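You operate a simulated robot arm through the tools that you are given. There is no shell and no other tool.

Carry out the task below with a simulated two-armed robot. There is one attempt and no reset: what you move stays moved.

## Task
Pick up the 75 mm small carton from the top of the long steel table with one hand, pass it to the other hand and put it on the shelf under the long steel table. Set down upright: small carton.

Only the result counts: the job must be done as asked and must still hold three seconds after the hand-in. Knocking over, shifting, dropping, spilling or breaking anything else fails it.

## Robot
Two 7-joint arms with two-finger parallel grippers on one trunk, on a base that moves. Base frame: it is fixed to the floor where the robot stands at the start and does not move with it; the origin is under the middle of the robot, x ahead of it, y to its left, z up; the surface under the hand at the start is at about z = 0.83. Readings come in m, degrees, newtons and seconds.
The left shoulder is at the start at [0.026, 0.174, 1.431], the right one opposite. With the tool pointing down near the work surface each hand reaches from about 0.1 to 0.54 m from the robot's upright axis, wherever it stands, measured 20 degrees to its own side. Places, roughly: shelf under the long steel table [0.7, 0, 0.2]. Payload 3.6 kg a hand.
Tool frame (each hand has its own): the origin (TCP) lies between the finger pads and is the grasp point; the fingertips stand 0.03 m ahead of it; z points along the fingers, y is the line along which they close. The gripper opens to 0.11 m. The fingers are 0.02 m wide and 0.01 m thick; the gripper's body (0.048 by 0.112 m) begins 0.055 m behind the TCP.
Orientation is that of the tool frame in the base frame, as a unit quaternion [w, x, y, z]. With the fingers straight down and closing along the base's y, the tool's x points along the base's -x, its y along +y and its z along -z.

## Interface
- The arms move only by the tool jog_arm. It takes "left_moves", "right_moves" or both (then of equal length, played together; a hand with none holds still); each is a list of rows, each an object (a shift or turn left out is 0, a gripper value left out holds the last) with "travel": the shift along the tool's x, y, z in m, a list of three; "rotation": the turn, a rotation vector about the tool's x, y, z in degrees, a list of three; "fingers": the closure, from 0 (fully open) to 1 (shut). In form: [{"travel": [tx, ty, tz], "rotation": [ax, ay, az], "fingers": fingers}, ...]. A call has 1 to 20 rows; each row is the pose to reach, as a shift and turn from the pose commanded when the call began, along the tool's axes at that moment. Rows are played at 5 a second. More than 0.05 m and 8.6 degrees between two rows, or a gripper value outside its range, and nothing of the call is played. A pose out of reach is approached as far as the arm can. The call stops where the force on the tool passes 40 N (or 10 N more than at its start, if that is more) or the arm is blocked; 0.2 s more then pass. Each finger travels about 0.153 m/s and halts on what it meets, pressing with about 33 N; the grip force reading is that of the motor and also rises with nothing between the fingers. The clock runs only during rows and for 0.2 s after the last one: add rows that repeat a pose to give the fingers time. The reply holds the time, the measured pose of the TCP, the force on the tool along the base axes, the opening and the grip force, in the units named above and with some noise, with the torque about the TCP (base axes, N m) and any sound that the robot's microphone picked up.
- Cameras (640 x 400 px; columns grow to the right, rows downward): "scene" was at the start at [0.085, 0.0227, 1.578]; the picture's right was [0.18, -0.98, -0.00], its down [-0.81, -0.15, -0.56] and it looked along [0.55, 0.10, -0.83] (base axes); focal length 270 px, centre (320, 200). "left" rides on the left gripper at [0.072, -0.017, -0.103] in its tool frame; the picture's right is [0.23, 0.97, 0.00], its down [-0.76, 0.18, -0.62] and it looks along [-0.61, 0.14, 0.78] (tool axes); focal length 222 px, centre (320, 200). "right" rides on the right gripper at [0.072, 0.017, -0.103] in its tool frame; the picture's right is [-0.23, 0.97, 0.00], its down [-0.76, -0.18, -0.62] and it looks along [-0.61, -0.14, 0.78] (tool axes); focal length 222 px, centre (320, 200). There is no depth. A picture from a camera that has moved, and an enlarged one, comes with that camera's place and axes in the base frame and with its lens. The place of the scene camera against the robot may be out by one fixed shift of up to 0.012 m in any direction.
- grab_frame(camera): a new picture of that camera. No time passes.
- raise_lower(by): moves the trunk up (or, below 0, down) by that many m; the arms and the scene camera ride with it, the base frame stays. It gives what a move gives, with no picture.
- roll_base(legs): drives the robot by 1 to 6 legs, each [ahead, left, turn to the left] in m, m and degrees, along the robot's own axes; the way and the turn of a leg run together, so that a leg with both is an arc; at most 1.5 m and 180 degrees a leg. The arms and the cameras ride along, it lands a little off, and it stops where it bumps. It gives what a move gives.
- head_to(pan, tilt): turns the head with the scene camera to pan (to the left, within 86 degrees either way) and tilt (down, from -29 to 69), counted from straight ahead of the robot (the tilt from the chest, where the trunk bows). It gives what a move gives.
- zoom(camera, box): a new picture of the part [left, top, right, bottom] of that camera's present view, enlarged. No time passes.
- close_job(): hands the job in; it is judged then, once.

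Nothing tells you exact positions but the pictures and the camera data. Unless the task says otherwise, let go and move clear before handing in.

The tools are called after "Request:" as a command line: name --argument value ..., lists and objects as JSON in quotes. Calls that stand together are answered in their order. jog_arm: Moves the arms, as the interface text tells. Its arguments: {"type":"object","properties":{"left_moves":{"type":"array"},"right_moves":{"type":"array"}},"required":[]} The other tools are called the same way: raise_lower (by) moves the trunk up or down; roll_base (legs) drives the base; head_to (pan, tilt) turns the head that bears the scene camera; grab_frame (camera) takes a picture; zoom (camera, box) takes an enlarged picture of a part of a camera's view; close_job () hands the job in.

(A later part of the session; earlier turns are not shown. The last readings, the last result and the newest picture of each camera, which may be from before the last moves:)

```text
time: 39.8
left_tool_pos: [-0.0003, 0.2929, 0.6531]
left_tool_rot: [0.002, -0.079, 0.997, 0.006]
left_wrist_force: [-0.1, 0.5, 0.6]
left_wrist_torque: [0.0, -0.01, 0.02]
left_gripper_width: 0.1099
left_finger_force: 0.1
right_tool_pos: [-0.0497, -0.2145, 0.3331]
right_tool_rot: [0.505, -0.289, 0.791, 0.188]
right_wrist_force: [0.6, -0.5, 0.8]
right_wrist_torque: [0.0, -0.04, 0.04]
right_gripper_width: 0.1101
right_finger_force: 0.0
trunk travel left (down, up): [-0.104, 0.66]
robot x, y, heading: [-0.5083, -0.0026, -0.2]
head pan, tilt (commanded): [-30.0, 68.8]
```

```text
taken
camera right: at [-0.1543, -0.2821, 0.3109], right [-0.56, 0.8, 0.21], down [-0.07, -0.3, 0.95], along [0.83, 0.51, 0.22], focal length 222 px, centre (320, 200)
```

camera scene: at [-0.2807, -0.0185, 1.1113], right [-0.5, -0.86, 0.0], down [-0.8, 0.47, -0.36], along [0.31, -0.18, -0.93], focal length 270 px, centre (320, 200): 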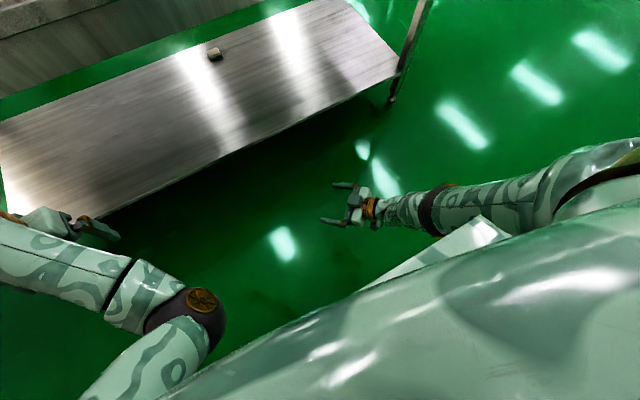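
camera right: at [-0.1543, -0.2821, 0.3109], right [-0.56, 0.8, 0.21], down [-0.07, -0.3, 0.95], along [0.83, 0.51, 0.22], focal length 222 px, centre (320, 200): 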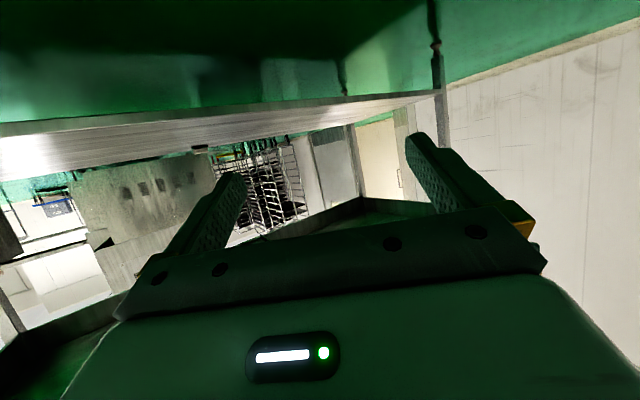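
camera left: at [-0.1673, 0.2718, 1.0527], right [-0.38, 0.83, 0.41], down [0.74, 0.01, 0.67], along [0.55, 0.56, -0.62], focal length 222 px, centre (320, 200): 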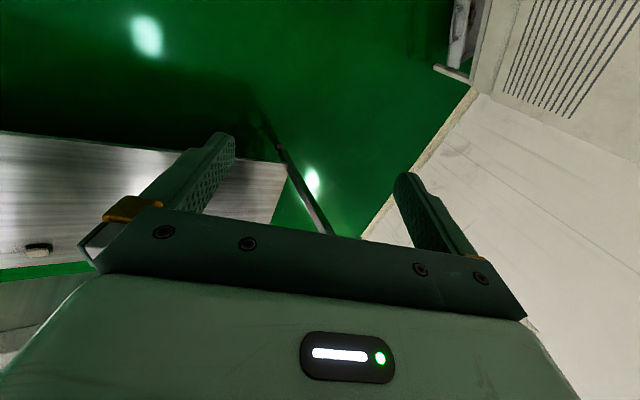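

The right hand reaches z = 0.33 here and will go lower with the last 10 cm of trunk travel, so placing this way is feasible. I'll check how far the chest and head stick forward at this height, since they must stay clear of the table edge.

Request:
head_to --pan 0 --tilt 69

Request:
grab_frame --camera "scene"

Request:
head_to --pan -80 --tilt 60

Request:
grab_frame --camera "scene"

```text
time: 40.8
left_tool_pos: [0.0003, 0.2928, 0.6526]
left_tool_rot: [0.002, -0.079, 0.997, 0.006]
left_wrist_force: [0.1, 0.5, -0.5]
left_wrist_torque: [0.01, 0.0, 0.04]
left_gripper_width: 0.1101
left_finger_force: 0.0
right_tool_pos: [-0.0501, -0.2147, 0.3331]
right_tool_rot: [0.505, -0.288, 0.792, 0.187]
right_wrist_force: [0.6, 0.3, 0.8]
right_wrist_torque: [-0.02, -0.02, 0.01]
right_gripper_width: 0.1097
right_finger_force: 0.1
trunk travel left (down, up): [-0.104, 0.66]
robot x, y, heading: [-0.509, 0.0038, -0.6]
head pan, tilt (commanded): [0.0, 68.8]
```

```text
taken
camera scene: at [-0.2731, 0.0093, 1.1113], right [-0.01, -1.0, 0.0], down [-0.93, 0.01, -0.36], along [0.36, 0.0, -0.93], focal length 270 px, centre (320, 200)
```

scene: 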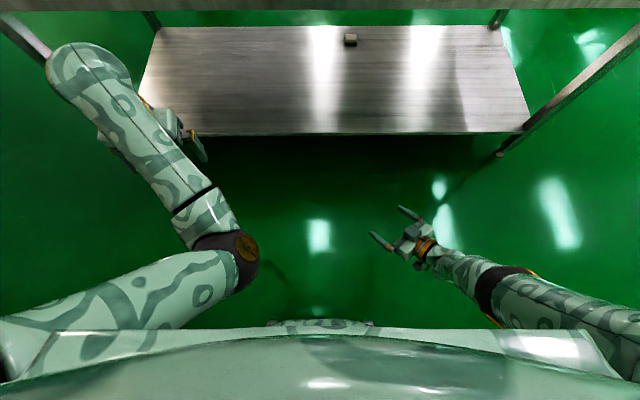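

```text
time: 42.3
left_tool_pos: [0.0002, 0.2926, 0.6537]
left_tool_rot: [0.002, -0.079, 0.997, 0.006]
left_wrist_force: [-0.7, 0.3, 0.2]
left_wrist_torque: [-0.06, 0.0, 0.0]
left_gripper_width: 0.11
left_finger_force: 0.0
right_tool_pos: [-0.0497, -0.2163, 0.333]
right_tool_rot: [0.505, -0.289, 0.791, 0.188]
right_wrist_force: [0.2, 0.8, 0.0]
right_wrist_torque: [0.01, 0.0, 0.02]
right_gripper_width: 0.1102
right_finger_force: 0.0
trunk travel left (down, up): [-0.104, 0.66]
robot x, y, heading: [-0.5114, -0.0007, -0.4]
head pan, tilt (commanded): [-80.0, 60.0]
```

```text
taken
camera scene: at [-0.3178, -0.056, 1.1207], right [-0.99, -0.17, 0.0], down [-0.15, 0.85, -0.5], along [0.08, -0.49, -0.87], focal length 270 px, centre (320, 200)
```

scene: 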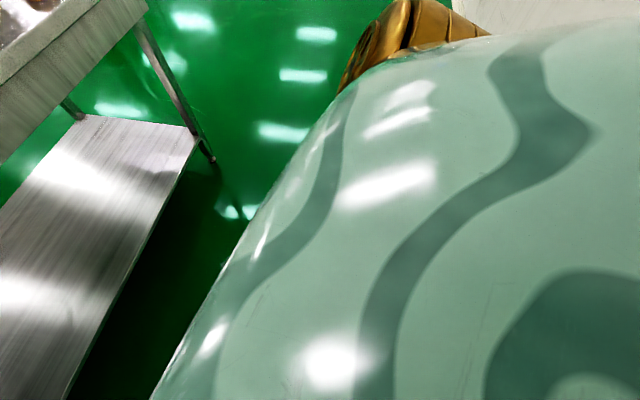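

Chest front is at about 0.23 m ahead of the axis, so I can later stand near x ≈ 0 with the trunk low and still clear the table. Now I'll raise the trunk back, retract the right hand along its own axis so it stays clear of the table, and go and pick with the left hand.

Request:
raise_lower --by 0.4

Request:
jog_arm --right_moves '[{"travel": [-0.0035, 0.0014, -0.042]}, {"travel": [-0.007, 0.003, -0.084]}, {"travel": [-0.0105, 0.0043, -0.126]}, {"travel": [-0.014, 0.0057, -0.168]}, {"travel": [-0.0173, 0.0072, -0.21]}, {"travel": [-0.0208, 0.0086, -0.252]}, {"travel": [-0.0208, 0.0086, -0.252]}]'

Request:
head_to --pan -30 --tilt 60

Request:
grab_frame --camera "scene"

```text
time: 46.1
left_tool_pos: [-0.0007, 0.2918, 1.0539]
left_tool_rot: [0.002, -0.079, 0.997, 0.005]
left_wrist_force: [-1.3, 0.0, -0.4]
left_wrist_torque: [0.02, 0.01, -0.01]
left_gripper_width: 0.11
left_finger_force: 0.1
right_tool_pos: [0.0316, -0.2182, 0.8843]
right_tool_rot: [0.632, -0.317, 0.694, 0.134]
right_wrist_force: [0.2, 0.2, 0.5]
right_wrist_torque: [-0.02, -0.05, 0.02]
right_gripper_width: 0.1101
right_finger_force: 0.1
trunk travel left (down, up): [-0.504, 0.26]
robot x, y, heading: [-0.5097, 0.0016, -0.1]
head pan, tilt (commanded): [-80.0, 60.0]
```

```text
time: 47.7
left_tool_pos: [0.0, 0.2912, 1.0544]
left_tool_rot: [0.001, -0.079, 0.997, 0.005]
left_wrist_force: [0.0, -0.8, -0.2]
left_wrist_torque: [0.0, 0.0, -0.03]
left_gripper_width: 0.11
left_finger_force: 0.0
right_tool_pos: [-0.1756, -0.355, 0.9432]
right_tool_rot: [0.632, -0.316, 0.695, 0.135]
right_wrist_force: [0.4, -0.1, 0.0]
right_wrist_torque: [0.0, 0.02, 0.01]
right_gripper_width: 0.11
right_finger_force: 0.0
trunk travel left (down, up): [-0.504, 0.26]
robot x, y, heading: [-0.5092, 0.0019, -0.1]
head pan, tilt (commanded): [-80.0, 60.0]
```

```text
time: 48.9
left_tool_pos: [-0.0003, 0.2924, 1.0545]
left_tool_rot: [0.002, -0.078, 0.997, 0.005]
left_wrist_force: [-0.4, 0.4, 0.0]
left_wrist_torque: [-0.06, 0.03, 0.04]
left_gripper_width: 0.11
left_finger_force: 0.1
right_tool_pos: [-0.1761, -0.3545, 0.9445]
right_tool_rot: [0.632, -0.317, 0.694, 0.134]
right_wrist_force: [-0.4, -0.5, 0.5]
right_wrist_torque: [0.01, 0.0, 0.03]
right_gripper_width: 0.1102
right_finger_force: 0.1
trunk travel left (down, up): [-0.504, 0.26]
robot x, y, heading: [-0.5109, -0.0031, -0.3]
head pan, tilt (commanded): [-30.0, 60.0]
```

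```text
taken
camera scene: at [-0.4324, -0.0232, 1.5319], right [-0.51, -0.86, 0.0], down [-0.75, 0.44, -0.5], along [0.43, -0.25, -0.87], focal length 270 px, centre (320, 200)
```

scene: 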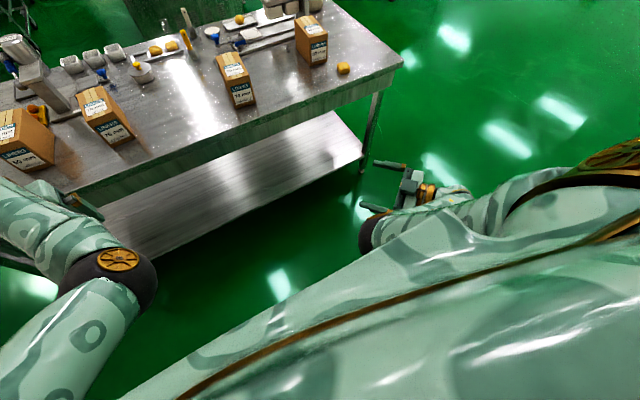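

The right hand followed but changed its pitch a little; that's fine for now. I'll retract it a bit more so it stays outside the table edge when I drive in, and shift the left hand slightly inward over where the carton will be.

Request:
jog_arm --right_moves '[{"travel": [-0.01, 0, -0.038]}, {"travel": [-0.02, 0, -0.076]}, {"travel": [-0.03, 0, -0.114]}, {"travel": [-0.04, 0, -0.15]}, {"travel": [-0.04, 0, -0.15]}]'

Request:
raise_lower --by 0.041

Request:
head_to --pan 15 --tilt 55

Request:
grab_frame --camera "scene"

```text
time: 50.1
left_tool_pos: [-0.001, 0.2925, 1.0528]
left_tool_rot: [0.002, -0.078, 0.997, 0.005]
left_wrist_force: [0.2, -0.3, 1.0]
left_wrist_torque: [0.0, -0.03, -0.03]
left_gripper_width: 0.1099
left_finger_force: 0.0
right_tool_pos: [-0.2397, -0.4314, 0.9527]
right_tool_rot: [0.631, -0.317, 0.695, 0.134]
right_wrist_force: [-0.5, -0.1, 0.4]
right_wrist_torque: [0.02, 0.02, 0.0]
right_gripper_width: 0.1097
right_finger_force: 0.0
right hand out of reach, approached as far as the arm can: row 2, 3, 4, 5
trunk travel left (down, up): [-0.504, 0.26]
robot x, y, heading: [-0.5054, 0.0009, -0.6]
head pan, tilt (commanded): [-30.0, 60.0]
```

```text
time: 51.0
left_tool_pos: [-0.001, 0.2917, 1.0935]
left_tool_rot: [0.001, -0.079, 0.997, 0.007]
left_wrist_force: [-0.3, 0.8, -0.3]
left_wrist_torque: [-0.01, -0.03, -0.01]
left_gripper_width: 0.11
left_finger_force: 0.0
right_tool_pos: [-0.2367, -0.4363, 0.992]
right_tool_rot: [0.632, -0.317, 0.695, 0.134]
right_wrist_force: [-0.9, 0.5, -0.1]
right_wrist_torque: [-0.01, -0.02, 0.0]
right_gripper_width: 0.1099
right_finger_force: 0.1
trunk travel left (down, up): [-0.545, 0.219]
robot x, y, heading: [-0.5117, -0.0015, -0.2]
head pan, tilt (commanded): [-30.0, 60.0]
```

```text
time: 52.1
left_tool_pos: [0.0001, 0.2915, 1.0956]
left_tool_rot: [0.001, -0.079, 0.997, 0.005]
left_wrist_force: [0.7, -0.3, -0.7]
left_wrist_torque: [-0.02, -0.02, -0.01]
left_gripper_width: 0.1099
left_finger_force: 0.1
right_tool_pos: [-0.2371, -0.4348, 0.9932]
right_tool_rot: [0.632, -0.318, 0.694, 0.135]
right_wrist_force: [-0.5, 0.5, -0.4]
right_wrist_torque: [0.02, -0.02, 0.0]
right_gripper_width: 0.1099
right_finger_force: 0.2
trunk travel left (down, up): [-0.545, 0.219]
robot x, y, heading: [-0.5096, -0.001, -0.3]
head pan, tilt (commanded): [15.0, 55.0]
```

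```text
taken
camera scene: at [-0.425, 0.0287, 1.5792], right [0.25, -0.97, 0.0], down [-0.79, -0.21, -0.57], along [0.55, 0.15, -0.82], focal length 270 px, centre (320, 200)
```

scene: 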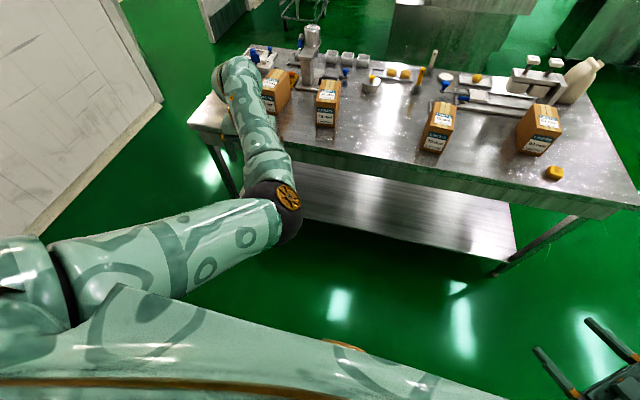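

The left hand is level and both hands are well above the table. I'll pull the left hand slightly in, then drive forward about 0.57 m so the carton is comfortably within reach.

Request:
jog_arm --left_moves '[{"travel": [0.0237, -0.0215, 0]}, {"travel": [0.0474, -0.0431, 0]}, {"travel": [0.0474, -0.0431, 0]}]'

Request:
roll_base --legs '[[0.56, 0, 0]]'

Request:
head_to --pan 0 --tilt 55

Request:
grab_frame --camera "scene"

Request:
grab_frame --camera "left"

```text
time: 53.1
left_tool_pos: [-0.015, 0.2629, 1.1348]
left_tool_rot: [0.047, -0.092, 0.995, 0.012]
left_wrist_force: [-0.3, 0.6, 0.1]
left_wrist_torque: [0.01, 0.0, 0.03]
left_gripper_width: 0.11
left_finger_force: 0.1
right_tool_pos: [-0.2375, -0.4342, 0.9914]
right_tool_rot: [0.632, -0.317, 0.695, 0.134]
right_wrist_force: [0.6, -0.8, 0.4]
right_wrist_torque: [0.0, 0.01, 0.02]
right_gripper_width: 0.1099
right_finger_force: 0.1
trunk travel left (down, up): [-0.545, 0.219]
robot x, y, heading: [-0.5077, -0.0006, -0.3]
head pan, tilt (commanded): [15.0, 55.0]
stopped in row 3 (left hand): the arm was blocked; the commanded pose is now the measured one
```

```text
time: 56.3
left_tool_pos: [0.5551, 0.2585, 1.1327]
left_tool_rot: [0.044, -0.091, 0.995, 0.013]
left_wrist_force: [0.6, 0.0, -0.3]
left_wrist_torque: [-0.01, 0.01, 0.02]
left_gripper_width: 0.11
left_finger_force: 0.0
right_tool_pos: [0.3306, -0.4387, 0.9924]
right_tool_rot: [0.632, -0.318, 0.694, 0.135]
right_wrist_force: [0.2, -0.1, 0.4]
right_wrist_torque: [0.01, -0.01, -0.01]
right_gripper_width: 0.1102
right_finger_force: 0.0
trunk travel left (down, up): [-0.545, 0.219]
robot x, y, heading: [0.0575, -0.0018, -0.3]
head pan, tilt (commanded): [15.0, 55.0]
```

```text
time: 57.1
left_tool_pos: [0.5537, 0.2602, 1.134]
left_tool_rot: [0.045, -0.092, 0.995, 0.013]
left_wrist_force: [0.2, -0.1, -0.3]
left_wrist_torque: [0.0, -0.01, -0.04]
left_gripper_width: 0.1102
left_finger_force: 0.1
right_tool_pos: [0.3303, -0.4394, 0.9926]
right_tool_rot: [0.632, -0.317, 0.694, 0.134]
right_wrist_force: [-0.2, -0.1, -1.1]
right_wrist_torque: [-0.01, 0.01, -0.01]
right_gripper_width: 0.1102
right_finger_force: 0.0
trunk travel left (down, up): [-0.545, 0.219]
robot x, y, heading: [0.0547, 0.0011, -0.5]
head pan, tilt (commanded): [0.0, 55.0]
```

```text
taken
camera scene: at [0.1457, 0.0066, 1.5792], right [-0.01, -1.0, 0.0], down [-0.82, 0.0, -0.57], along [0.57, 0.0, -0.82], focal length 270 px, centre (320, 200)
```

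scene: 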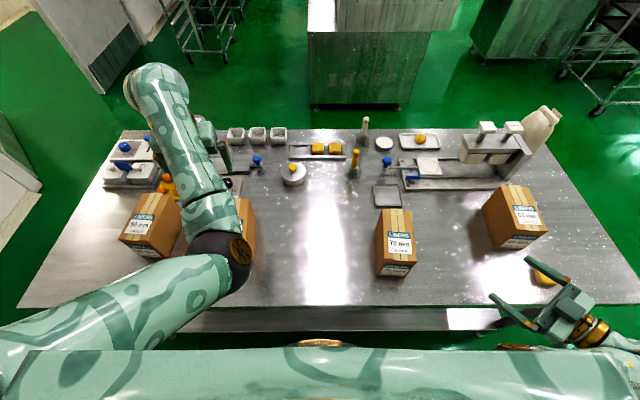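

```text
taken
camera left: at [0.4768, 0.225, 1.229], right [-0.4, 0.92, 0.0], down [0.66, 0.29, 0.69], along [0.64, 0.28, -0.72], focal length 222 px, centre (320, 200)
```

left: 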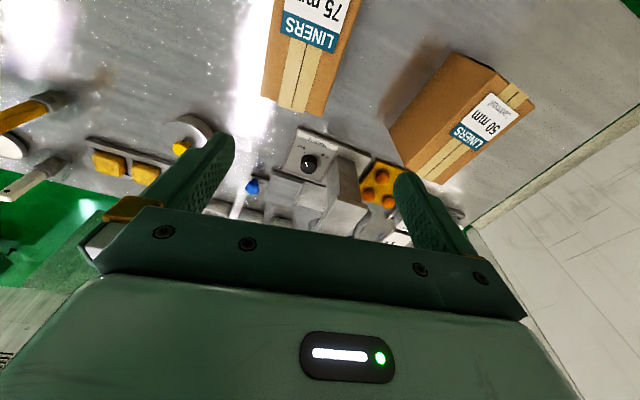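

The carton's far end is now visible, giving its centre at about (0.517, 0.230), yaw ~5.5°, length ~145 mm. I'll align the left hand above it at z ≈ 1.03 with the fingers straight down and closing across the 75 mm width.

Request:
jog_arm --left_moves '[{"travel": [0.0095, -0.0066, 0.025], "rotation": [0.3, 1.3, 1.27]}, {"travel": [0.0189, -0.0133, 0.05], "rotation": [0.6, 2.6, 2.53]}, {"travel": [0.0284, -0.02, 0.075], "rotation": [0.9, 3.9, 3.8]}, {"travel": [0.0378, -0.0265, 0.1002], "rotation": [1.23, 5.22, 5.06]}, {"travel": [0.0378, -0.0265, 0.1002], "rotation": [1.23, 5.22, 5.06]}]'

Request:
grab_frame --camera "left"

Request:
grab_frame --camera "scene"

```text
time: 58.5
left_tool_pos: [0.5681, 0.2591, 1.0727]
left_tool_rot: [0.048, -0.064, 0.997, 0.016]
left_wrist_force: [0.3, 0.7, 0.6]
left_wrist_torque: [0.02, -0.02, -0.04]
left_gripper_width: 0.1101
left_finger_force: 0.1
right_tool_pos: [0.331, -0.4382, 0.9928]
right_tool_rot: [0.632, -0.317, 0.695, 0.134]
right_wrist_force: [-0.3, -0.2, -0.3]
right_wrist_torque: [-0.04, -0.01, 0.01]
right_gripper_width: 0.11
right_finger_force: 0.1
trunk travel left (down, up): [-0.545, 0.219]
robot x, y, heading: [0.0597, -0.0017, -0.3]
head pan, tilt (commanded): [0.0, 55.0]
stopped in row 5 (left hand): the arm was blocked; the commanded pose is now the measured one
```

```text
taken
camera left: at [0.4878, 0.2285, 1.1676], right [-0.35, 0.94, 0.0], down [0.67, 0.25, 0.7], along [0.65, 0.25, -0.71], focal length 222 px, centre (320, 200)
```

left: 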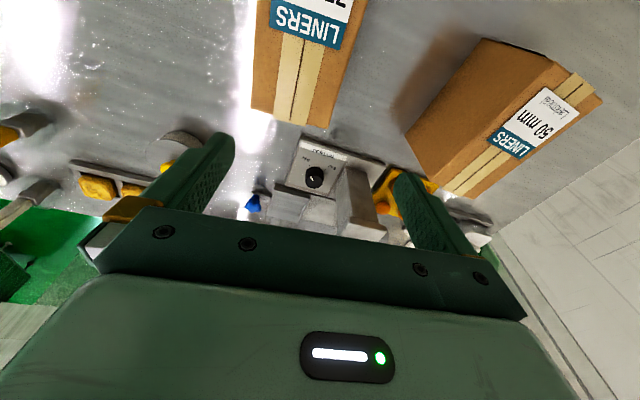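

```text
taken
camera scene: at [0.146, 0.0069, 1.5792], right [-0.01, -1.0, 0.0], down [-0.82, 0.01, -0.57], along [0.57, 0.0, -0.82], focal length 270 px, centre (320, 200)
```

scene: 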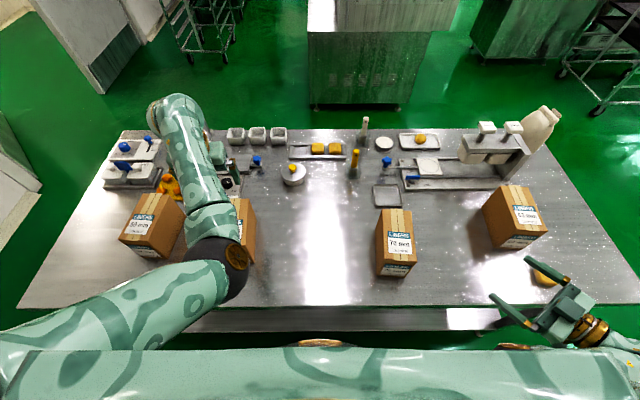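

The left arm is blocked because its hand is too high relative to the shoulder. I'll raise the trunk 0.1 m so the arm is more extended when the hand comes down over the carton.

Request:
raise_lower --by 0.1

```text
time: 59.8
left_tool_pos: [0.565, 0.2707, 1.1734]
left_tool_rot: [0.048, -0.07, 0.996, 0.023]
left_wrist_force: [0.6, -0.5, 0.2]
left_wrist_torque: [0.02, 0.0, 0.0]
left_gripper_width: 0.1101
left_finger_force: 0.1
right_tool_pos: [0.3312, -0.4383, 1.092]
right_tool_rot: [0.632, -0.317, 0.695, 0.134]
right_wrist_force: [-0.3, 0.1, 0.1]
right_wrist_torque: [0.0, -0.01, 0.0]
right_gripper_width: 0.1098
right_finger_force: 0.1
trunk travel left (down, up): [-0.645, 0.119]
robot x, y, heading: [0.0624, -0.0012, -0.2]
head pan, tilt (commanded): [0.0, 55.0]
```

Request:
jog_arm --left_moves '[{"travel": [0.0033, -0.0013, 0.033]}, {"travel": [0.0066, -0.0026, 0.066]}, {"travel": [0.0099, -0.0039, 0.0994]}, {"travel": [0.0099, -0.0039, 0.0994]}]'

Request:
grab_frame --camera "scene"

```text
time: 60.8
left_tool_pos: [0.5628, 0.2503, 1.0691]
left_tool_rot: [0.045, -0.06, 0.997, 0.012]
left_wrist_force: [0.9, 0.3, 1.1]
left_wrist_torque: [-0.05, 0.02, 0.0]
left_gripper_width: 0.1099
left_finger_force: 0.1
right_tool_pos: [0.3308, -0.4388, 1.093]
right_tool_rot: [0.632, -0.317, 0.695, 0.134]
right_wrist_force: [1.0, -0.1, 0.1]
right_wrist_torque: [0.03, 0.03, 0.0]
right_gripper_width: 0.1099
right_finger_force: 0.1
trunk travel left (down, up): [-0.645, 0.119]
robot x, y, heading: [0.0572, -0.0033, -0.0]
head pan, tilt (commanded): [0.0, 55.0]
```

```text
taken
camera scene: at [0.14, 0.0064, 1.6795], right [-0.01, -1.0, 0.0], down [-0.82, 0.01, -0.57], along [0.57, 0.0, -0.82], focal length 270 px, centre (320, 200)
```

scene: 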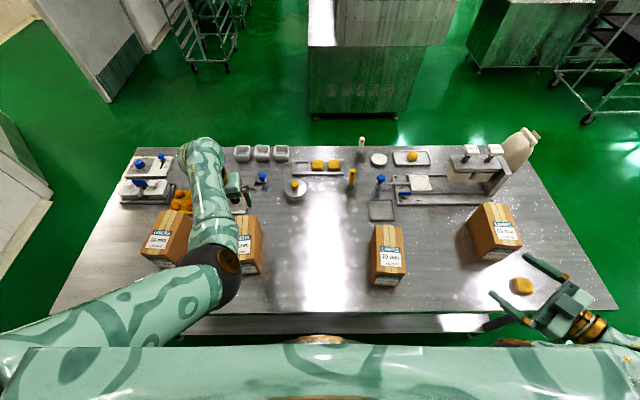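

Request:
jog_arm --left_moves '[{"travel": [0.015, -0.008, 0.013], "rotation": [0.5, 1.8, 0.6]}, {"travel": [0.03, -0.016, 0.026], "rotation": [1.0, 3.6, 1.2]}, {"travel": [0.0449, -0.0245, 0.0382], "rotation": [1.4, 5.4, 1.8]}, {"travel": [0.0449, -0.0245, 0.0382], "rotation": [1.4, 5.4, 1.8]}]'

Request:
grab_frame --camera "left"

```text
time: 62.0
left_tool_pos: [0.5419, 0.2481, 1.041]
left_tool_rot: [0.015, -0.057, 0.998, 0.012]
left_wrist_force: [0.4, 0.3, -0.3]
left_wrist_torque: [0.01, -0.01, 0.0]
left_gripper_width: 0.1102
left_finger_force: 0.1
right_tool_pos: [0.3305, -0.4388, 1.0941]
right_tool_rot: [0.632, -0.316, 0.695, 0.134]
right_wrist_force: [-0.4, -0.6, -0.3]
right_wrist_torque: [0.0, 0.0, 0.01]
right_gripper_width: 0.1102
right_finger_force: 0.1
trunk travel left (down, up): [-0.645, 0.119]
robot x, y, heading: [0.0568, -0.0035, -0.3]
head pan, tilt (commanded): [0.0, 55.0]
stopped in row 4 (left hand): the arm was blocked; the commanded pose is now the measured one
```

```text
taken
camera left: at [0.4691, 0.219, 1.1408], right [-0.34, 0.94, 0.02], down [0.72, 0.25, 0.65], along [0.61, 0.23, -0.76], focal length 222 px, centre (320, 200)
```

left: 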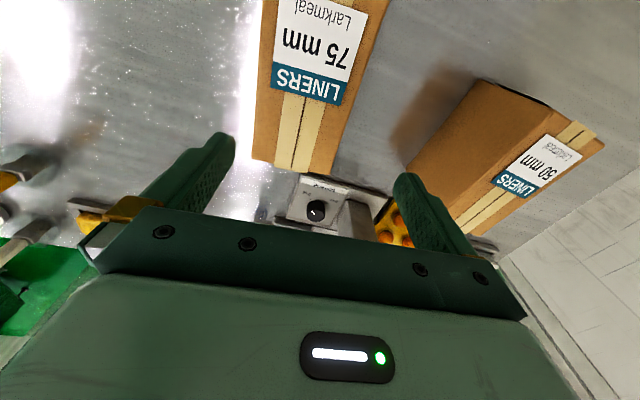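

The left hand is nearly level and about 1–2 cm off target; the block should ease as the arm extends downward. I'll step down to z ≈ 1.0 while correcting sideways.

Request:
jog_arm --left_moves '[{"travel": [0.005, -0.005, 0.013], "rotation": [0.4, 0.6, 0]}, {"travel": [0.01, -0.01, 0.026], "rotation": [0.8, 1.2, 0]}, {"travel": [0.015, -0.0154, 0.0393], "rotation": [1.29, 1.75, 0]}, {"travel": [0.015, -0.0154, 0.0393], "rotation": [1.29, 1.75, 0]}]'

Request:
grab_frame --camera "left"

```text
time: 63.0
left_tool_pos: [0.5274, 0.2254, 0.9985]
left_tool_rot: [-0.002, -0.053, 0.999, -0.002]
left_wrist_force: [1.3, 0.4, 0.1]
left_wrist_torque: [0.0, -0.02, 0.0]
left_gripper_width: 0.11
left_finger_force: 0.1
right_tool_pos: [0.3306, -0.4389, 1.092]
right_tool_rot: [0.632, -0.316, 0.695, 0.134]
right_wrist_force: [-0.4, 0.1, 0.1]
right_wrist_torque: [-0.01, 0.0, -0.03]
right_gripper_width: 0.1098
right_finger_force: 0.0
trunk travel left (down, up): [-0.645, 0.119]
robot x, y, heading: [0.0603, -0.0021, -0.6]
head pan, tilt (commanded): [0.0, 55.0]
```

```text
taken
camera left: at [0.4569, 0.2004, 1.1019], right [-0.33, 0.94, 0.0], down [0.74, 0.26, 0.62], along [0.58, 0.2, -0.79], focal length 222 px, centre (320, 200)
```

left: 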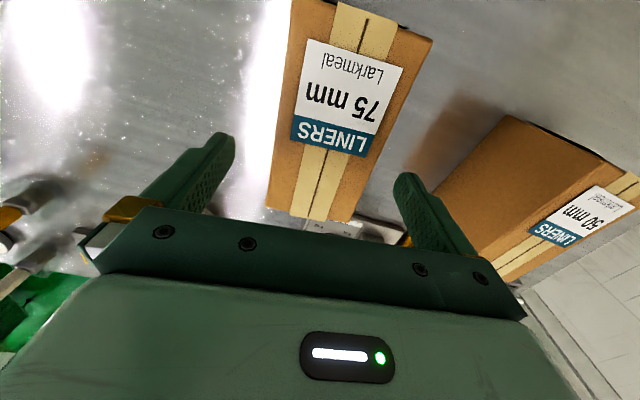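

The hand is vertical over the carton, with the fingers straddling it and about 3 cm clear of the 50 mm carton. I'll nudge 4 mm left and descend in two stages, watching the force.

Request:
jog_arm --left_moves '[{"travel": [0, 0.004, 0.012]}, {"travel": [0, 0.004, 0.024]}, {"travel": [0, 0.004, 0.036]}, {"travel": [0, 0.004, 0.036]}]'

Request:
grab_frame --camera "left"

Request:
grab_frame --camera "scene"

```text
time: 64.0
left_tool_pos: [0.5285, 0.231, 0.963]
left_tool_rot: [-0.001, -0.054, 0.999, -0.003]
left_wrist_force: [0.8, -0.2, -0.5]
left_wrist_torque: [0.01, -0.02, 0.02]
left_gripper_width: 0.1099
left_finger_force: 0.1
right_tool_pos: [0.331, -0.439, 1.0928]
right_tool_rot: [0.632, -0.316, 0.695, 0.133]
right_wrist_force: [-0.4, -0.2, 0.3]
right_wrist_torque: [0.01, -0.01, 0.02]
right_gripper_width: 0.1102
right_finger_force: 0.1
trunk travel left (down, up): [-0.645, 0.119]
robot x, y, heading: [0.0585, -0.0044, -0.5]
head pan, tilt (commanded): [0.0, 55.0]
```

```text
taken
camera left: at [0.4578, 0.2044, 1.0661], right [-0.33, 0.94, 0.0], down [0.74, 0.26, 0.62], along [0.58, 0.2, -0.79], focal length 222 px, centre (320, 200)
```

left: 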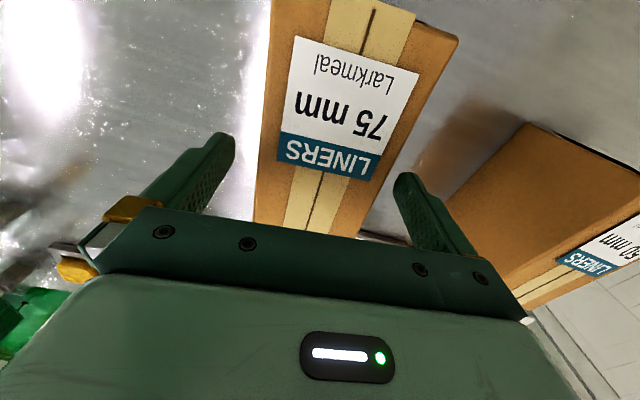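

```text
taken
camera scene: at [0.1399, 0.0064, 1.6795], right [-0.01, -1.0, 0.0], down [-0.82, 0.01, -0.57], along [0.57, 0.0, -0.82], focal length 270 px, centre (320, 200)
```

scene: 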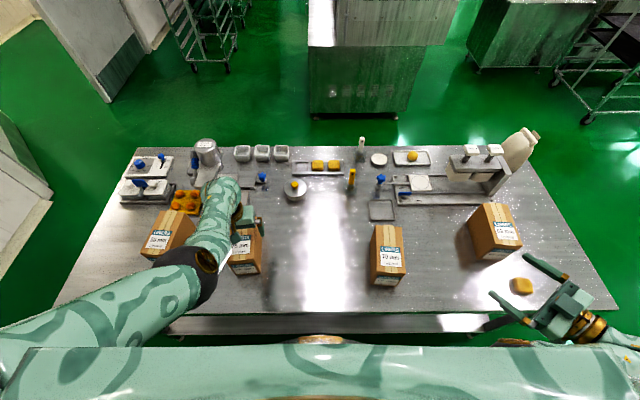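

Request:
jog_arm --left_moves '[{"travel": [0, 0, 0.012]}, {"travel": [0, 0, 0.025]}, {"travel": [0, 0, 0.025]}]'

Request:
zoom --camera "left" --box '[160, 60, 500, 270]'

```text
time: 64.8
left_tool_pos: [0.527, 0.2313, 0.9376]
left_tool_rot: [-0.001, -0.056, 0.998, -0.003]
left_wrist_force: [0.2, 0.2, 0.2]
left_wrist_torque: [0.0, 0.05, 0.03]
left_gripper_width: 0.1099
left_finger_force: 0.0
right_tool_pos: [0.3312, -0.4396, 1.0932]
right_tool_rot: [0.632, -0.316, 0.694, 0.134]
right_wrist_force: [0.3, 0.9, 0.0]
right_wrist_torque: [-0.01, -0.04, -0.01]
right_gripper_width: 0.1099
right_finger_force: 0.0
trunk travel left (down, up): [-0.645, 0.119]
robot x, y, heading: [0.0571, -0.0009, -0.5]
head pan, tilt (commanded): [0.0, 55.0]
```

```text
1.88 times, centred on (330, 165) of left
camera zoom: at [0.4573, 0.2049, 1.0409], right [-0.33, 0.94, 0.0], down [0.74, 0.26, 0.62], along [0.58, 0.2, -0.79], focal length 418 px, centre (301, 266)
```

zoom: 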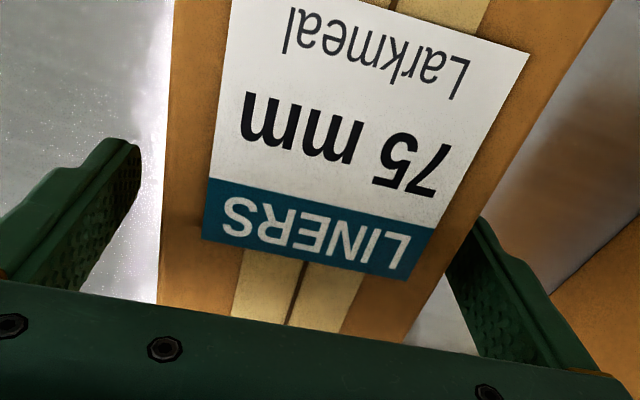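

The fingers are on both sides of the carton at TCP z ≈ 0.938. Closing the left gripper now.

Request:
jog_arm --left_moves '[{"fingers": 0.2}, {"fingers": 0.35}, {"fingers": 1.0}, {"fingers": 1.0}, {"fingers": 1.0}]'

```text
time: 66.0
left_tool_pos: [0.5279, 0.2301, 0.9364]
left_tool_rot: [-0.003, -0.054, 0.999, -0.003]
left_wrist_force: [0.3, 2.1, 0.9]
left_wrist_torque: [0.2, 0.02, 0.02]
left_gripper_width: 0.0821
left_finger_force: 33.3
right_tool_pos: [0.3313, -0.439, 1.0923]
right_tool_rot: [0.632, -0.317, 0.695, 0.134]
right_wrist_force: [0.0, -1.1, -0.5]
right_wrist_torque: [0.02, 0.03, 0.0]
right_gripper_width: 0.11
right_finger_force: 0.0
trunk travel left (down, up): [-0.645, 0.119]
robot x, y, heading: [0.057, -0.004, -0.7]
head pan, tilt (commanded): [0.0, 55.0]
```

Gripped: the opening reads 82 mm at 33 N. I'll lift it using the trunk and check the weight.

Request:
raise_lower --by 0.03

Request:
grab_frame --camera "left"

Request:
raise_lower --by 0.08

Request:
grab_frame --camera "scene"

```text
time: 66.8
left_tool_pos: [0.5272, 0.2304, 0.9676]
left_tool_rot: [-0.003, -0.054, 0.999, -0.003]
left_wrist_force: [0.0, -0.1, -2.5]
left_wrist_torque: [0.02, 0.01, -0.01]
left_gripper_width: 0.0822
left_finger_force: 32.8
right_tool_pos: [0.331, -0.4392, 1.123]
right_tool_rot: [0.632, -0.316, 0.695, 0.133]
right_wrist_force: [0.5, -0.4, 0.8]
right_wrist_torque: [0.0, -0.01, 0.01]
right_gripper_width: 0.1099
right_finger_force: 0.1
trunk travel left (down, up): [-0.675, 0.089]
robot x, y, heading: [0.0607, -0.0022, -0.4]
head pan, tilt (commanded): [0.0, 55.0]
```

```text
taken
camera left: at [0.4574, 0.2046, 1.0708], right [-0.33, 0.94, 0.0], down [0.74, 0.26, 0.62], along [0.58, 0.2, -0.79], focal length 222 px, centre (320, 200)
```

left: 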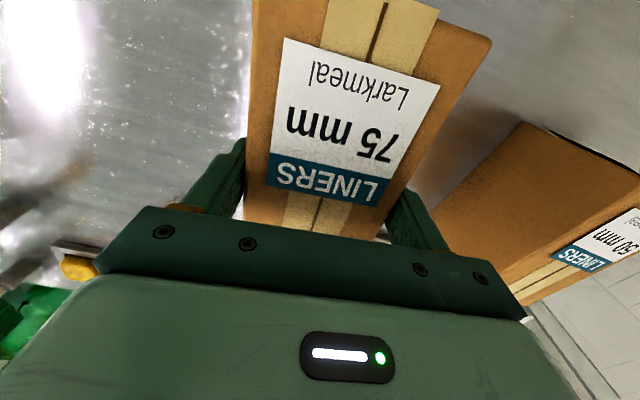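

```text
time: 67.9
left_tool_pos: [0.5272, 0.2297, 1.0473]
left_tool_rot: [-0.002, -0.055, 0.998, -0.003]
left_wrist_force: [0.5, 0.2, -2.7]
left_wrist_torque: [0.0, -0.04, 0.02]
left_gripper_width: 0.082
left_finger_force: 32.9
right_tool_pos: [0.3316, -0.4395, 1.2019]
right_tool_rot: [0.632, -0.317, 0.695, 0.134]
right_wrist_force: [-0.6, -0.6, 0.0]
right_wrist_torque: [-0.02, 0.01, 0.01]
right_gripper_width: 0.1101
right_finger_force: 0.0
trunk travel left (down, up): [-0.755, 0.009]
robot x, y, heading: [0.0567, -0.0023, -0.4]
head pan, tilt (commanded): [0.0, 55.0]
```

```text
taken
camera scene: at [0.1387, 0.0067, 1.7891], right [-0.01, -1.0, 0.0], down [-0.82, 0.01, -0.57], along [0.57, 0.0, -0.82], focal length 270 px, centre (320, 200)
```

scene: 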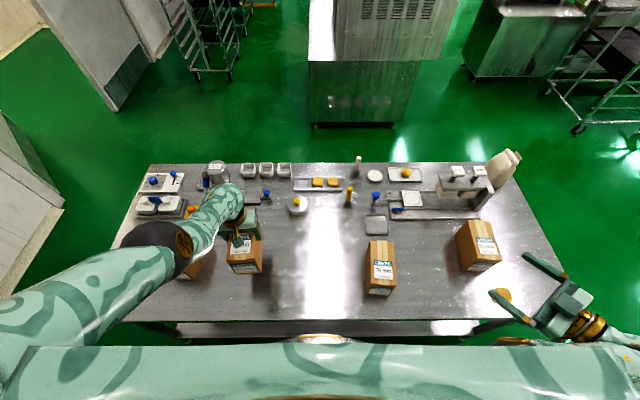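

The carton weighs about 2.6 N and is held firmly, 11 cm above the table. Backing straight off 0.55 m.

Request:
roll_base --legs '[[-0.55, 0, 0]]'

Request:
head_to --pan 10 --tilt 60

Request:
grab_frame --camera "scene"

```text
time: 71.1
left_tool_pos: [-0.0243, 0.2325, 1.0477]
left_tool_rot: [-0.002, -0.053, 0.999, -0.002]
left_wrist_force: [0.2, -0.1, -3.1]
left_wrist_torque: [0.0, -0.05, 0.0]
left_gripper_width: 0.0822
left_finger_force: 32.6
right_tool_pos: [-0.2232, -0.4356, 1.2026]
right_tool_rot: [0.632, -0.316, 0.695, 0.133]
right_wrist_force: [0.2, 1.0, 0.1]
right_wrist_torque: [-0.01, -0.01, -0.02]
right_gripper_width: 0.1099
right_finger_force: 0.0
trunk travel left (down, up): [-0.755, 0.009]
robot x, y, heading: [-0.4937, -0.001, -0.4]
head pan, tilt (commanded): [0.0, 55.0]
```

```text
time: 71.8
left_tool_pos: [-0.0256, 0.2338, 1.049]
left_tool_rot: [-0.001, -0.053, 0.999, -0.003]
left_wrist_force: [0.3, 0.3, -2.9]
left_wrist_torque: [0.0, 0.0, 0.0]
left_gripper_width: 0.0821
left_finger_force: 33.1
right_tool_pos: [-0.2244, -0.4359, 1.2017]
right_tool_rot: [0.632, -0.315, 0.695, 0.133]
right_wrist_force: [0.6, -0.6, -0.3]
right_wrist_torque: [-0.03, 0.02, -0.01]
right_gripper_width: 0.1101
right_finger_force: 0.0
trunk travel left (down, up): [-0.755, 0.009]
robot x, y, heading: [-0.4924, 0.0001, -0.6]
head pan, tilt (commanded): [10.0, 60.0]
```

```text
taken
camera scene: at [-0.4219, 0.0227, 1.7832], right [0.16, -0.99, 0.0], down [-0.85, -0.14, -0.5], along [0.49, 0.08, -0.87], focal length 270 px, centre (320, 200)
```

scene: 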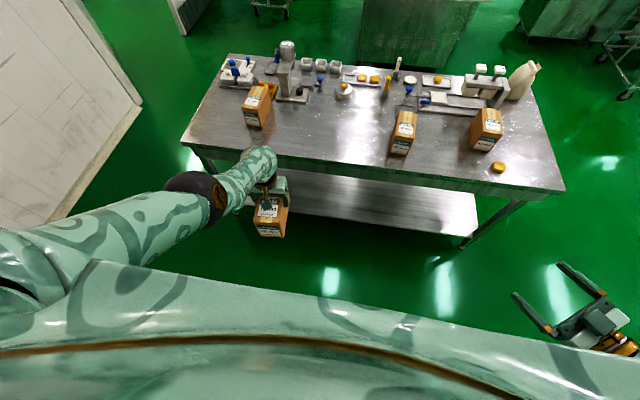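

The table is clear and the left elbow is now outward. Next I'll bring the carton in front of the robot with the left hand, turning it to about 30° so its label end faces the right hand.

Request:
jog_arm --left_moves '[{"travel": [0.0086, -0.0234, -0.004], "rotation": [0, 0, -3]}, {"travel": [0.0172, -0.0468, -0.008], "rotation": [0, 0, -6]}, {"travel": [0.0258, -0.0701, -0.012], "rotation": [0, 0, -9]}, {"travel": [0.0344, -0.0935, -0.016], "rotation": [0, 0, -12]}, {"travel": [0.043, -0.1169, -0.02], "rotation": [0, 0, -15]}, {"travel": [0.0515, -0.1403, -0.024], "rotation": [0, 0, -18]}, {"travel": [0.0601, -0.1636, -0.028], "rotation": [0, 0, -21]}, {"travel": [0.0687, -0.187, -0.031], "rotation": [0, 0, -24]}, {"travel": [0.0687, -0.187, -0.031], "rotation": [0, 0, -24]}]'

Request:
grab_frame --camera "scene"

```text
time: 74.0
left_tool_pos: [0.0015, 0.1172, 1.1163]
left_tool_rot: [0.066, -0.29, 0.954, 0.027]
left_wrist_force: [0.1, -0.7, -2.8]
left_wrist_torque: [-0.06, 0.0, -0.03]
left_gripper_width: 0.0818
left_finger_force: 33.2
right_tool_pos: [-0.2236, -0.4354, 1.2027]
right_tool_rot: [0.632, -0.315, 0.695, 0.134]
right_wrist_force: [0.6, -0.3, 0.6]
right_wrist_torque: [0.0, -0.01, -0.02]
right_gripper_width: 0.11
right_finger_force: 0.0
trunk travel left (down, up): [-0.755, 0.009]
robot x, y, heading: [-0.4928, 0.0034, -0.6]
head pan, tilt (commanded): [10.0, 60.0]
stopped in row 9 (left hand): the arm was blocked; the commanded pose is now the measured one
```

```text
taken
camera scene: at [-0.4211, 0.0225, 1.7832], right [0.16, -0.99, 0.0], down [-0.85, -0.14, -0.5], along [0.49, 0.08, -0.87], focal length 270 px, centre (320, 200)
```

scene: 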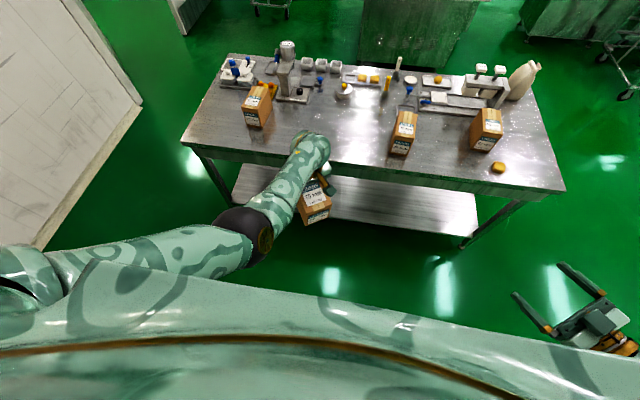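

The left elbow gets pushed into the chest when the hand stays vertical near the middle. A hand tilted inward (pointing down and to the right) should let the elbow go out, so I'll tilt and lower the carton for the hand-over; it can be levelled again afterwards by the right hand.

Request:
jog_arm --left_moves '[{"travel": [0.004, 0.002, 0.02], "rotation": [4.66, 3.56, -1.39]}, {"travel": [0.012, 0.004, 0.035], "rotation": [9.31, 7.12, -2.79]}, {"travel": [0.025, 0.008, 0.05], "rotation": [13.97, 10.69, -4.18]}, {"travel": [0.04, 0.012, 0.06], "rotation": [18.63, 14.25, -5.57]}, {"travel": [0.056, 0.016, 0.0665], "rotation": [23.28, 17.81, -6.97]}, {"travel": [0.0731, 0.0208, 0.0665], "rotation": [27.94, 21.37, -8.36]}, {"travel": [0.0731, 0.0208, 0.0665], "rotation": [27.94, 21.37, -8.36]}]'

Request:
grab_frame --camera "scene"

```text
time: 75.6
left_tool_pos: [-0.0672, 0.0953, 1.0394]
left_tool_rot: [-0.044, -0.331, 0.905, -0.265]
left_wrist_force: [0.0, -0.4, -3.3]
left_wrist_torque: [0.1, -0.02, 0.02]
left_gripper_width: 0.0819
left_finger_force: 33.4
right_tool_pos: [-0.2227, -0.4358, 1.2034]
right_tool_rot: [0.632, -0.315, 0.695, 0.132]
right_wrist_force: [0.0, -0.3, 0.1]
right_wrist_torque: [-0.03, -0.01, 0.03]
right_gripper_width: 0.1099
right_finger_force: 0.0
trunk travel left (down, up): [-0.755, 0.009]
robot x, y, heading: [-0.4967, 0.0019, -0.7]
head pan, tilt (commanded): [10.0, 60.0]
```

```text
taken
camera scene: at [-0.421, 0.0224, 1.7832], right [0.16, -0.99, 0.0], down [-0.85, -0.14, -0.5], along [0.49, 0.08, -0.87], focal length 270 px, centre (320, 200)
```

scene: 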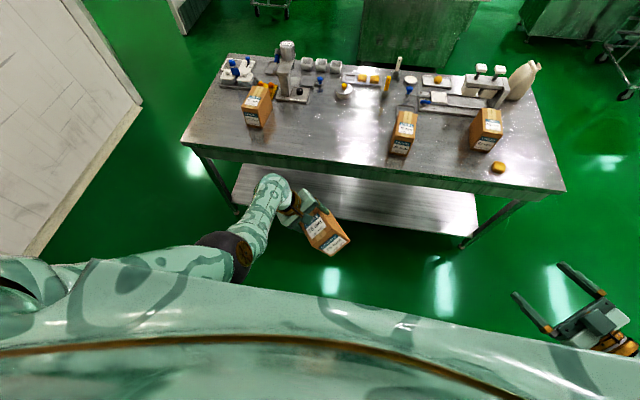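

The left hand took the tilted pose cleanly, with the carton at about rel. (0.43, 0.1) in front of the robot. Now I'll bring the right hand down to a waypoint at its own side, turning it to the grasp orientation for the carton's label end.

Request:
jog_arm --right_moves '[{"travel": [0.0306, 0.0205, 0.0204], "rotation": [0.13, 4.46, -2.58]}, {"travel": [0.0611, 0.041, 0.0407], "rotation": [0.27, 8.92, -5.16]}, {"travel": [0.0917, 0.0616, 0.0611], "rotation": [0.4, 13.38, -7.74]}, {"travel": [0.1223, 0.0821, 0.0814], "rotation": [0.53, 17.84, -10.32]}, {"travel": [0.1528, 0.1026, 0.1018], "rotation": [0.67, 22.3, -12.9]}, {"travel": [0.1834, 0.1231, 0.1221], "rotation": [0.8, 26.76, -15.48]}, {"travel": [0.1834, 0.1231, 0.1221], "rotation": [0.8, 26.76, -15.48]}]'

Request:
head_to --pan 0 --tilt 60

Request:
grab_frame --camera "scene"

Request:
grab_frame --camera "right"

```text
time: 77.2
left_tool_pos: [-0.068, 0.0956, 1.0403]
left_tool_rot: [-0.044, -0.331, 0.905, -0.263]
left_wrist_force: [-0.2, -0.4, -2.5]
left_wrist_torque: [0.08, -0.02, -0.02]
left_gripper_width: 0.0821
left_finger_force: 33.2
right_tool_pos: [-0.2012, -0.3193, 0.9779]
right_tool_rot: [0.468, -0.424, 0.775, -0.033]
right_wrist_force: [-0.5, -0.8, 0.2]
right_wrist_torque: [0.02, 0.02, -0.01]
right_gripper_width: 0.1101
right_finger_force: 0.0
trunk travel left (down, up): [-0.755, 0.009]
robot x, y, heading: [-0.496, 0.0036, -0.6]
head pan, tilt (commanded): [10.0, 60.0]
```

```text
time: 78.0
left_tool_pos: [-0.067, 0.0952, 1.0397]
left_tool_rot: [-0.043, -0.33, 0.905, -0.264]
left_wrist_force: [-0.3, 0.0, -3.4]
left_wrist_torque: [0.11, 0.02, 0.02]
left_gripper_width: 0.0819
left_finger_force: 32.8
right_tool_pos: [-0.2013, -0.3202, 0.9776]
right_tool_rot: [0.469, -0.424, 0.774, -0.034]
right_wrist_force: [-1.0, 0.3, -0.4]
right_wrist_torque: [0.02, -0.01, -0.02]
right_gripper_width: 0.1101
right_finger_force: 0.0
trunk travel left (down, up): [-0.755, 0.009]
robot x, y, heading: [-0.4973, 0.0009, -0.5]
head pan, tilt (commanded): [0.0, 60.0]
```

```text
taken
camera scene: at [-0.4203, 0.0112, 1.7832], right [-0.01, -1.0, 0.0], down [-0.87, 0.01, -0.5], along [0.5, 0.0, -0.87], focal length 270 px, centre (320, 200)
```

scene: 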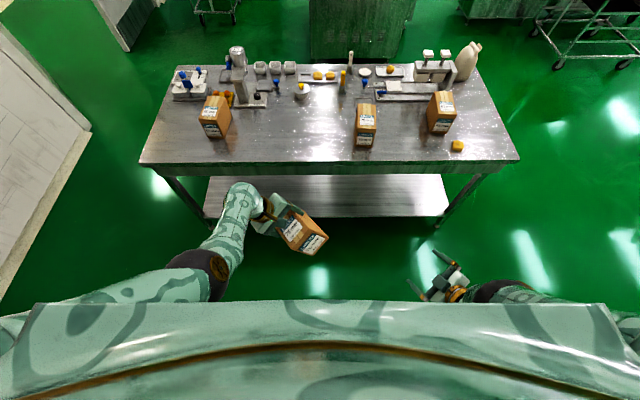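

```text
taken
camera right: at [-0.3042, -0.394, 0.9773], right [-0.56, 0.78, -0.28], down [-0.21, 0.2, 0.96], along [0.8, 0.6, 0.05], focal length 222 px, centre (320, 200)
```

right: 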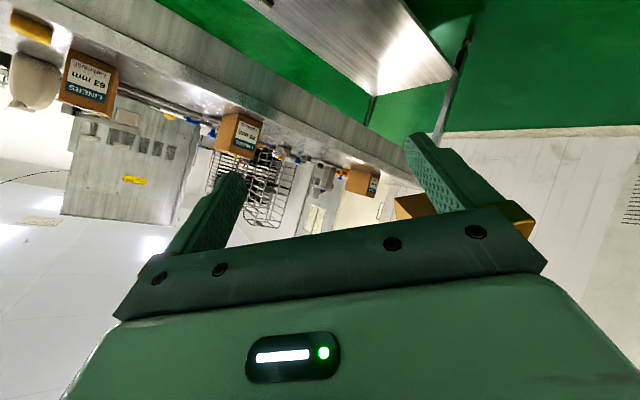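

Request:
zoom --camera "scene" --box '[230, 170, 350, 270]'

Request:
grab_frame --camera "left"

```text
4.00 times, centred on (290, 220) of scene
camera zoom: at [-0.4203, 0.0112, 1.7832], right [-0.01, -1.0, 0.0], down [-0.87, 0.01, -0.5], along [0.5, 0.0, -0.87], focal length 1082 px, centre (440, 120)
```

zoom: 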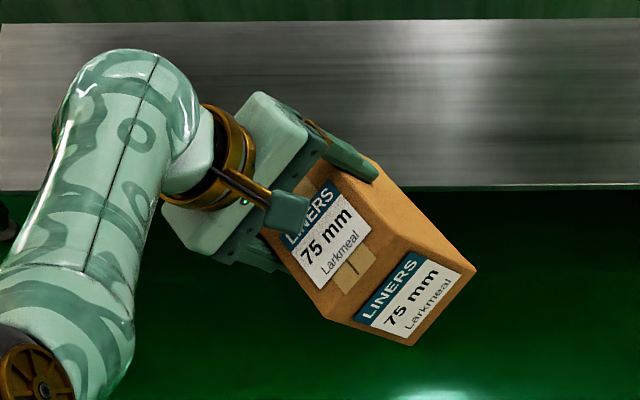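

```text
taken
camera left: at [-0.123, 0.0938, 1.1544], right [-0.78, 0.5, -0.38], down [0.42, 0.87, 0.26], along [0.46, 0.04, -0.89], focal length 222 px, centre (320, 200)
```

left: 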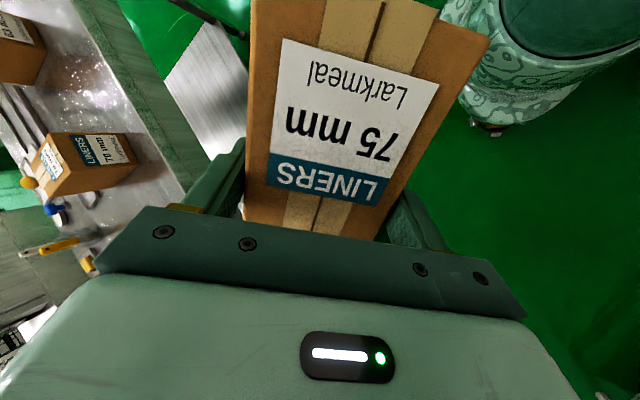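

The carton sits stably in the left hand, and the right hand is correctly oriented. I'll now bring the right hand to a start point just below and before the carton's label end.

Request:
jog_arm --right_moves '[{"travel": [-0.0242, 0.0192, 0.0188]}, {"travel": [-0.0485, 0.0384, 0.0375]}, {"travel": [-0.0727, 0.0576, 0.0563]}, {"travel": [-0.097, 0.0767, 0.0751]}, {"travel": [-0.1212, 0.0959, 0.0939]}, {"travel": [-0.1454, 0.1151, 0.1126]}, {"travel": [-0.1697, 0.1343, 0.1314]}, {"travel": [-0.1939, 0.1535, 0.1502]}, {"travel": [-0.1939, 0.1535, 0.1502]}]'

Request:
grab_frame --camera "scene"

Request:
grab_frame --camera "right"

```text
time: 80.0
left_tool_pos: [-0.0675, 0.096, 1.0403]
left_tool_rot: [-0.044, -0.33, 0.905, -0.264]
left_wrist_force: [0.3, -0.2, -3.6]
left_wrist_torque: [0.13, -0.01, 0.01]
left_gripper_width: 0.0819
left_finger_force: 33.5
right_tool_pos: [-0.1478, -0.1159, 0.999]
right_tool_rot: [0.471, -0.433, 0.769, -0.02]
right_wrist_force: [0.7, 0.1, -0.1]
right_wrist_torque: [0.03, -0.02, 0.05]
right_gripper_width: 0.1101
right_finger_force: 0.0
right hand out of reach, approached as far as the arm can: row 5, 6, 7, 8, 9
trunk travel left (down, up): [-0.755, 0.009]
robot x, y, heading: [-0.4931, -0.0, -0.8]
head pan, tilt (commanded): [0.0, 60.0]
```

```text
taken
camera scene: at [-0.4204, 0.0114, 1.7832], right [-0.01, -1.0, 0.0], down [-0.87, 0.01, -0.5], along [0.5, -0.01, -0.87], focal length 270 px, centre (320, 200)
```

scene: 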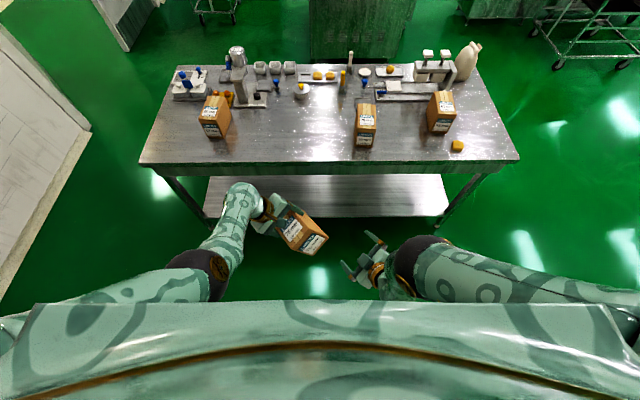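

```text
taken
camera right: at [-0.2477, -0.1944, 0.9986], right [-0.59, 0.76, -0.27], down [-0.21, 0.18, 0.96], along [0.78, 0.62, 0.06], focal length 222 px, centre (320, 200)
```

right: 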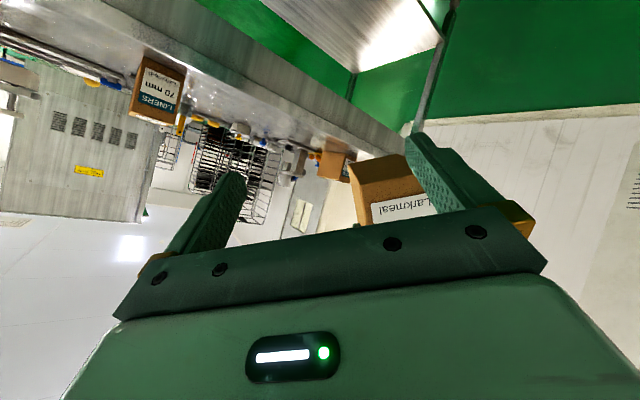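

The right arm runs out of reach before that point, so the carton must come to it. I'll back the right hand off slightly, then move the carton right, up and closer with the left hand.

Request:
jog_arm --right_moves '[{"travel": [0.0221, -0.0203, -0.0291]}, {"travel": [0.0442, -0.0406, -0.0583]}, {"travel": [0.0663, -0.0609, -0.0875]}, {"travel": [0.0884, -0.0812, -0.1166]}, {"travel": [0.0884, -0.0812, -0.1166]}]'

```text
time: 81.2
left_tool_pos: [-0.0679, 0.0958, 1.0401]
left_tool_rot: [-0.044, -0.331, 0.905, -0.264]
left_wrist_force: [-0.7, 0.2, -2.9]
left_wrist_torque: [0.12, -0.01, 0.03]
left_gripper_width: 0.0819
left_finger_force: 32.4
right_tool_pos: [-0.1993, -0.2561, 1.0335]
right_tool_rot: [0.472, -0.435, 0.767, -0.007]
right_wrist_force: [-0.2, 0.6, 0.1]
right_wrist_torque: [0.0, -0.01, -0.05]
right_gripper_width: 0.1101
right_finger_force: 0.0
trunk travel left (down, up): [-0.755, 0.009]
robot x, y, heading: [-0.4967, 0.0014, -0.8]
head pan, tilt (commanded): [0.0, 60.0]
```

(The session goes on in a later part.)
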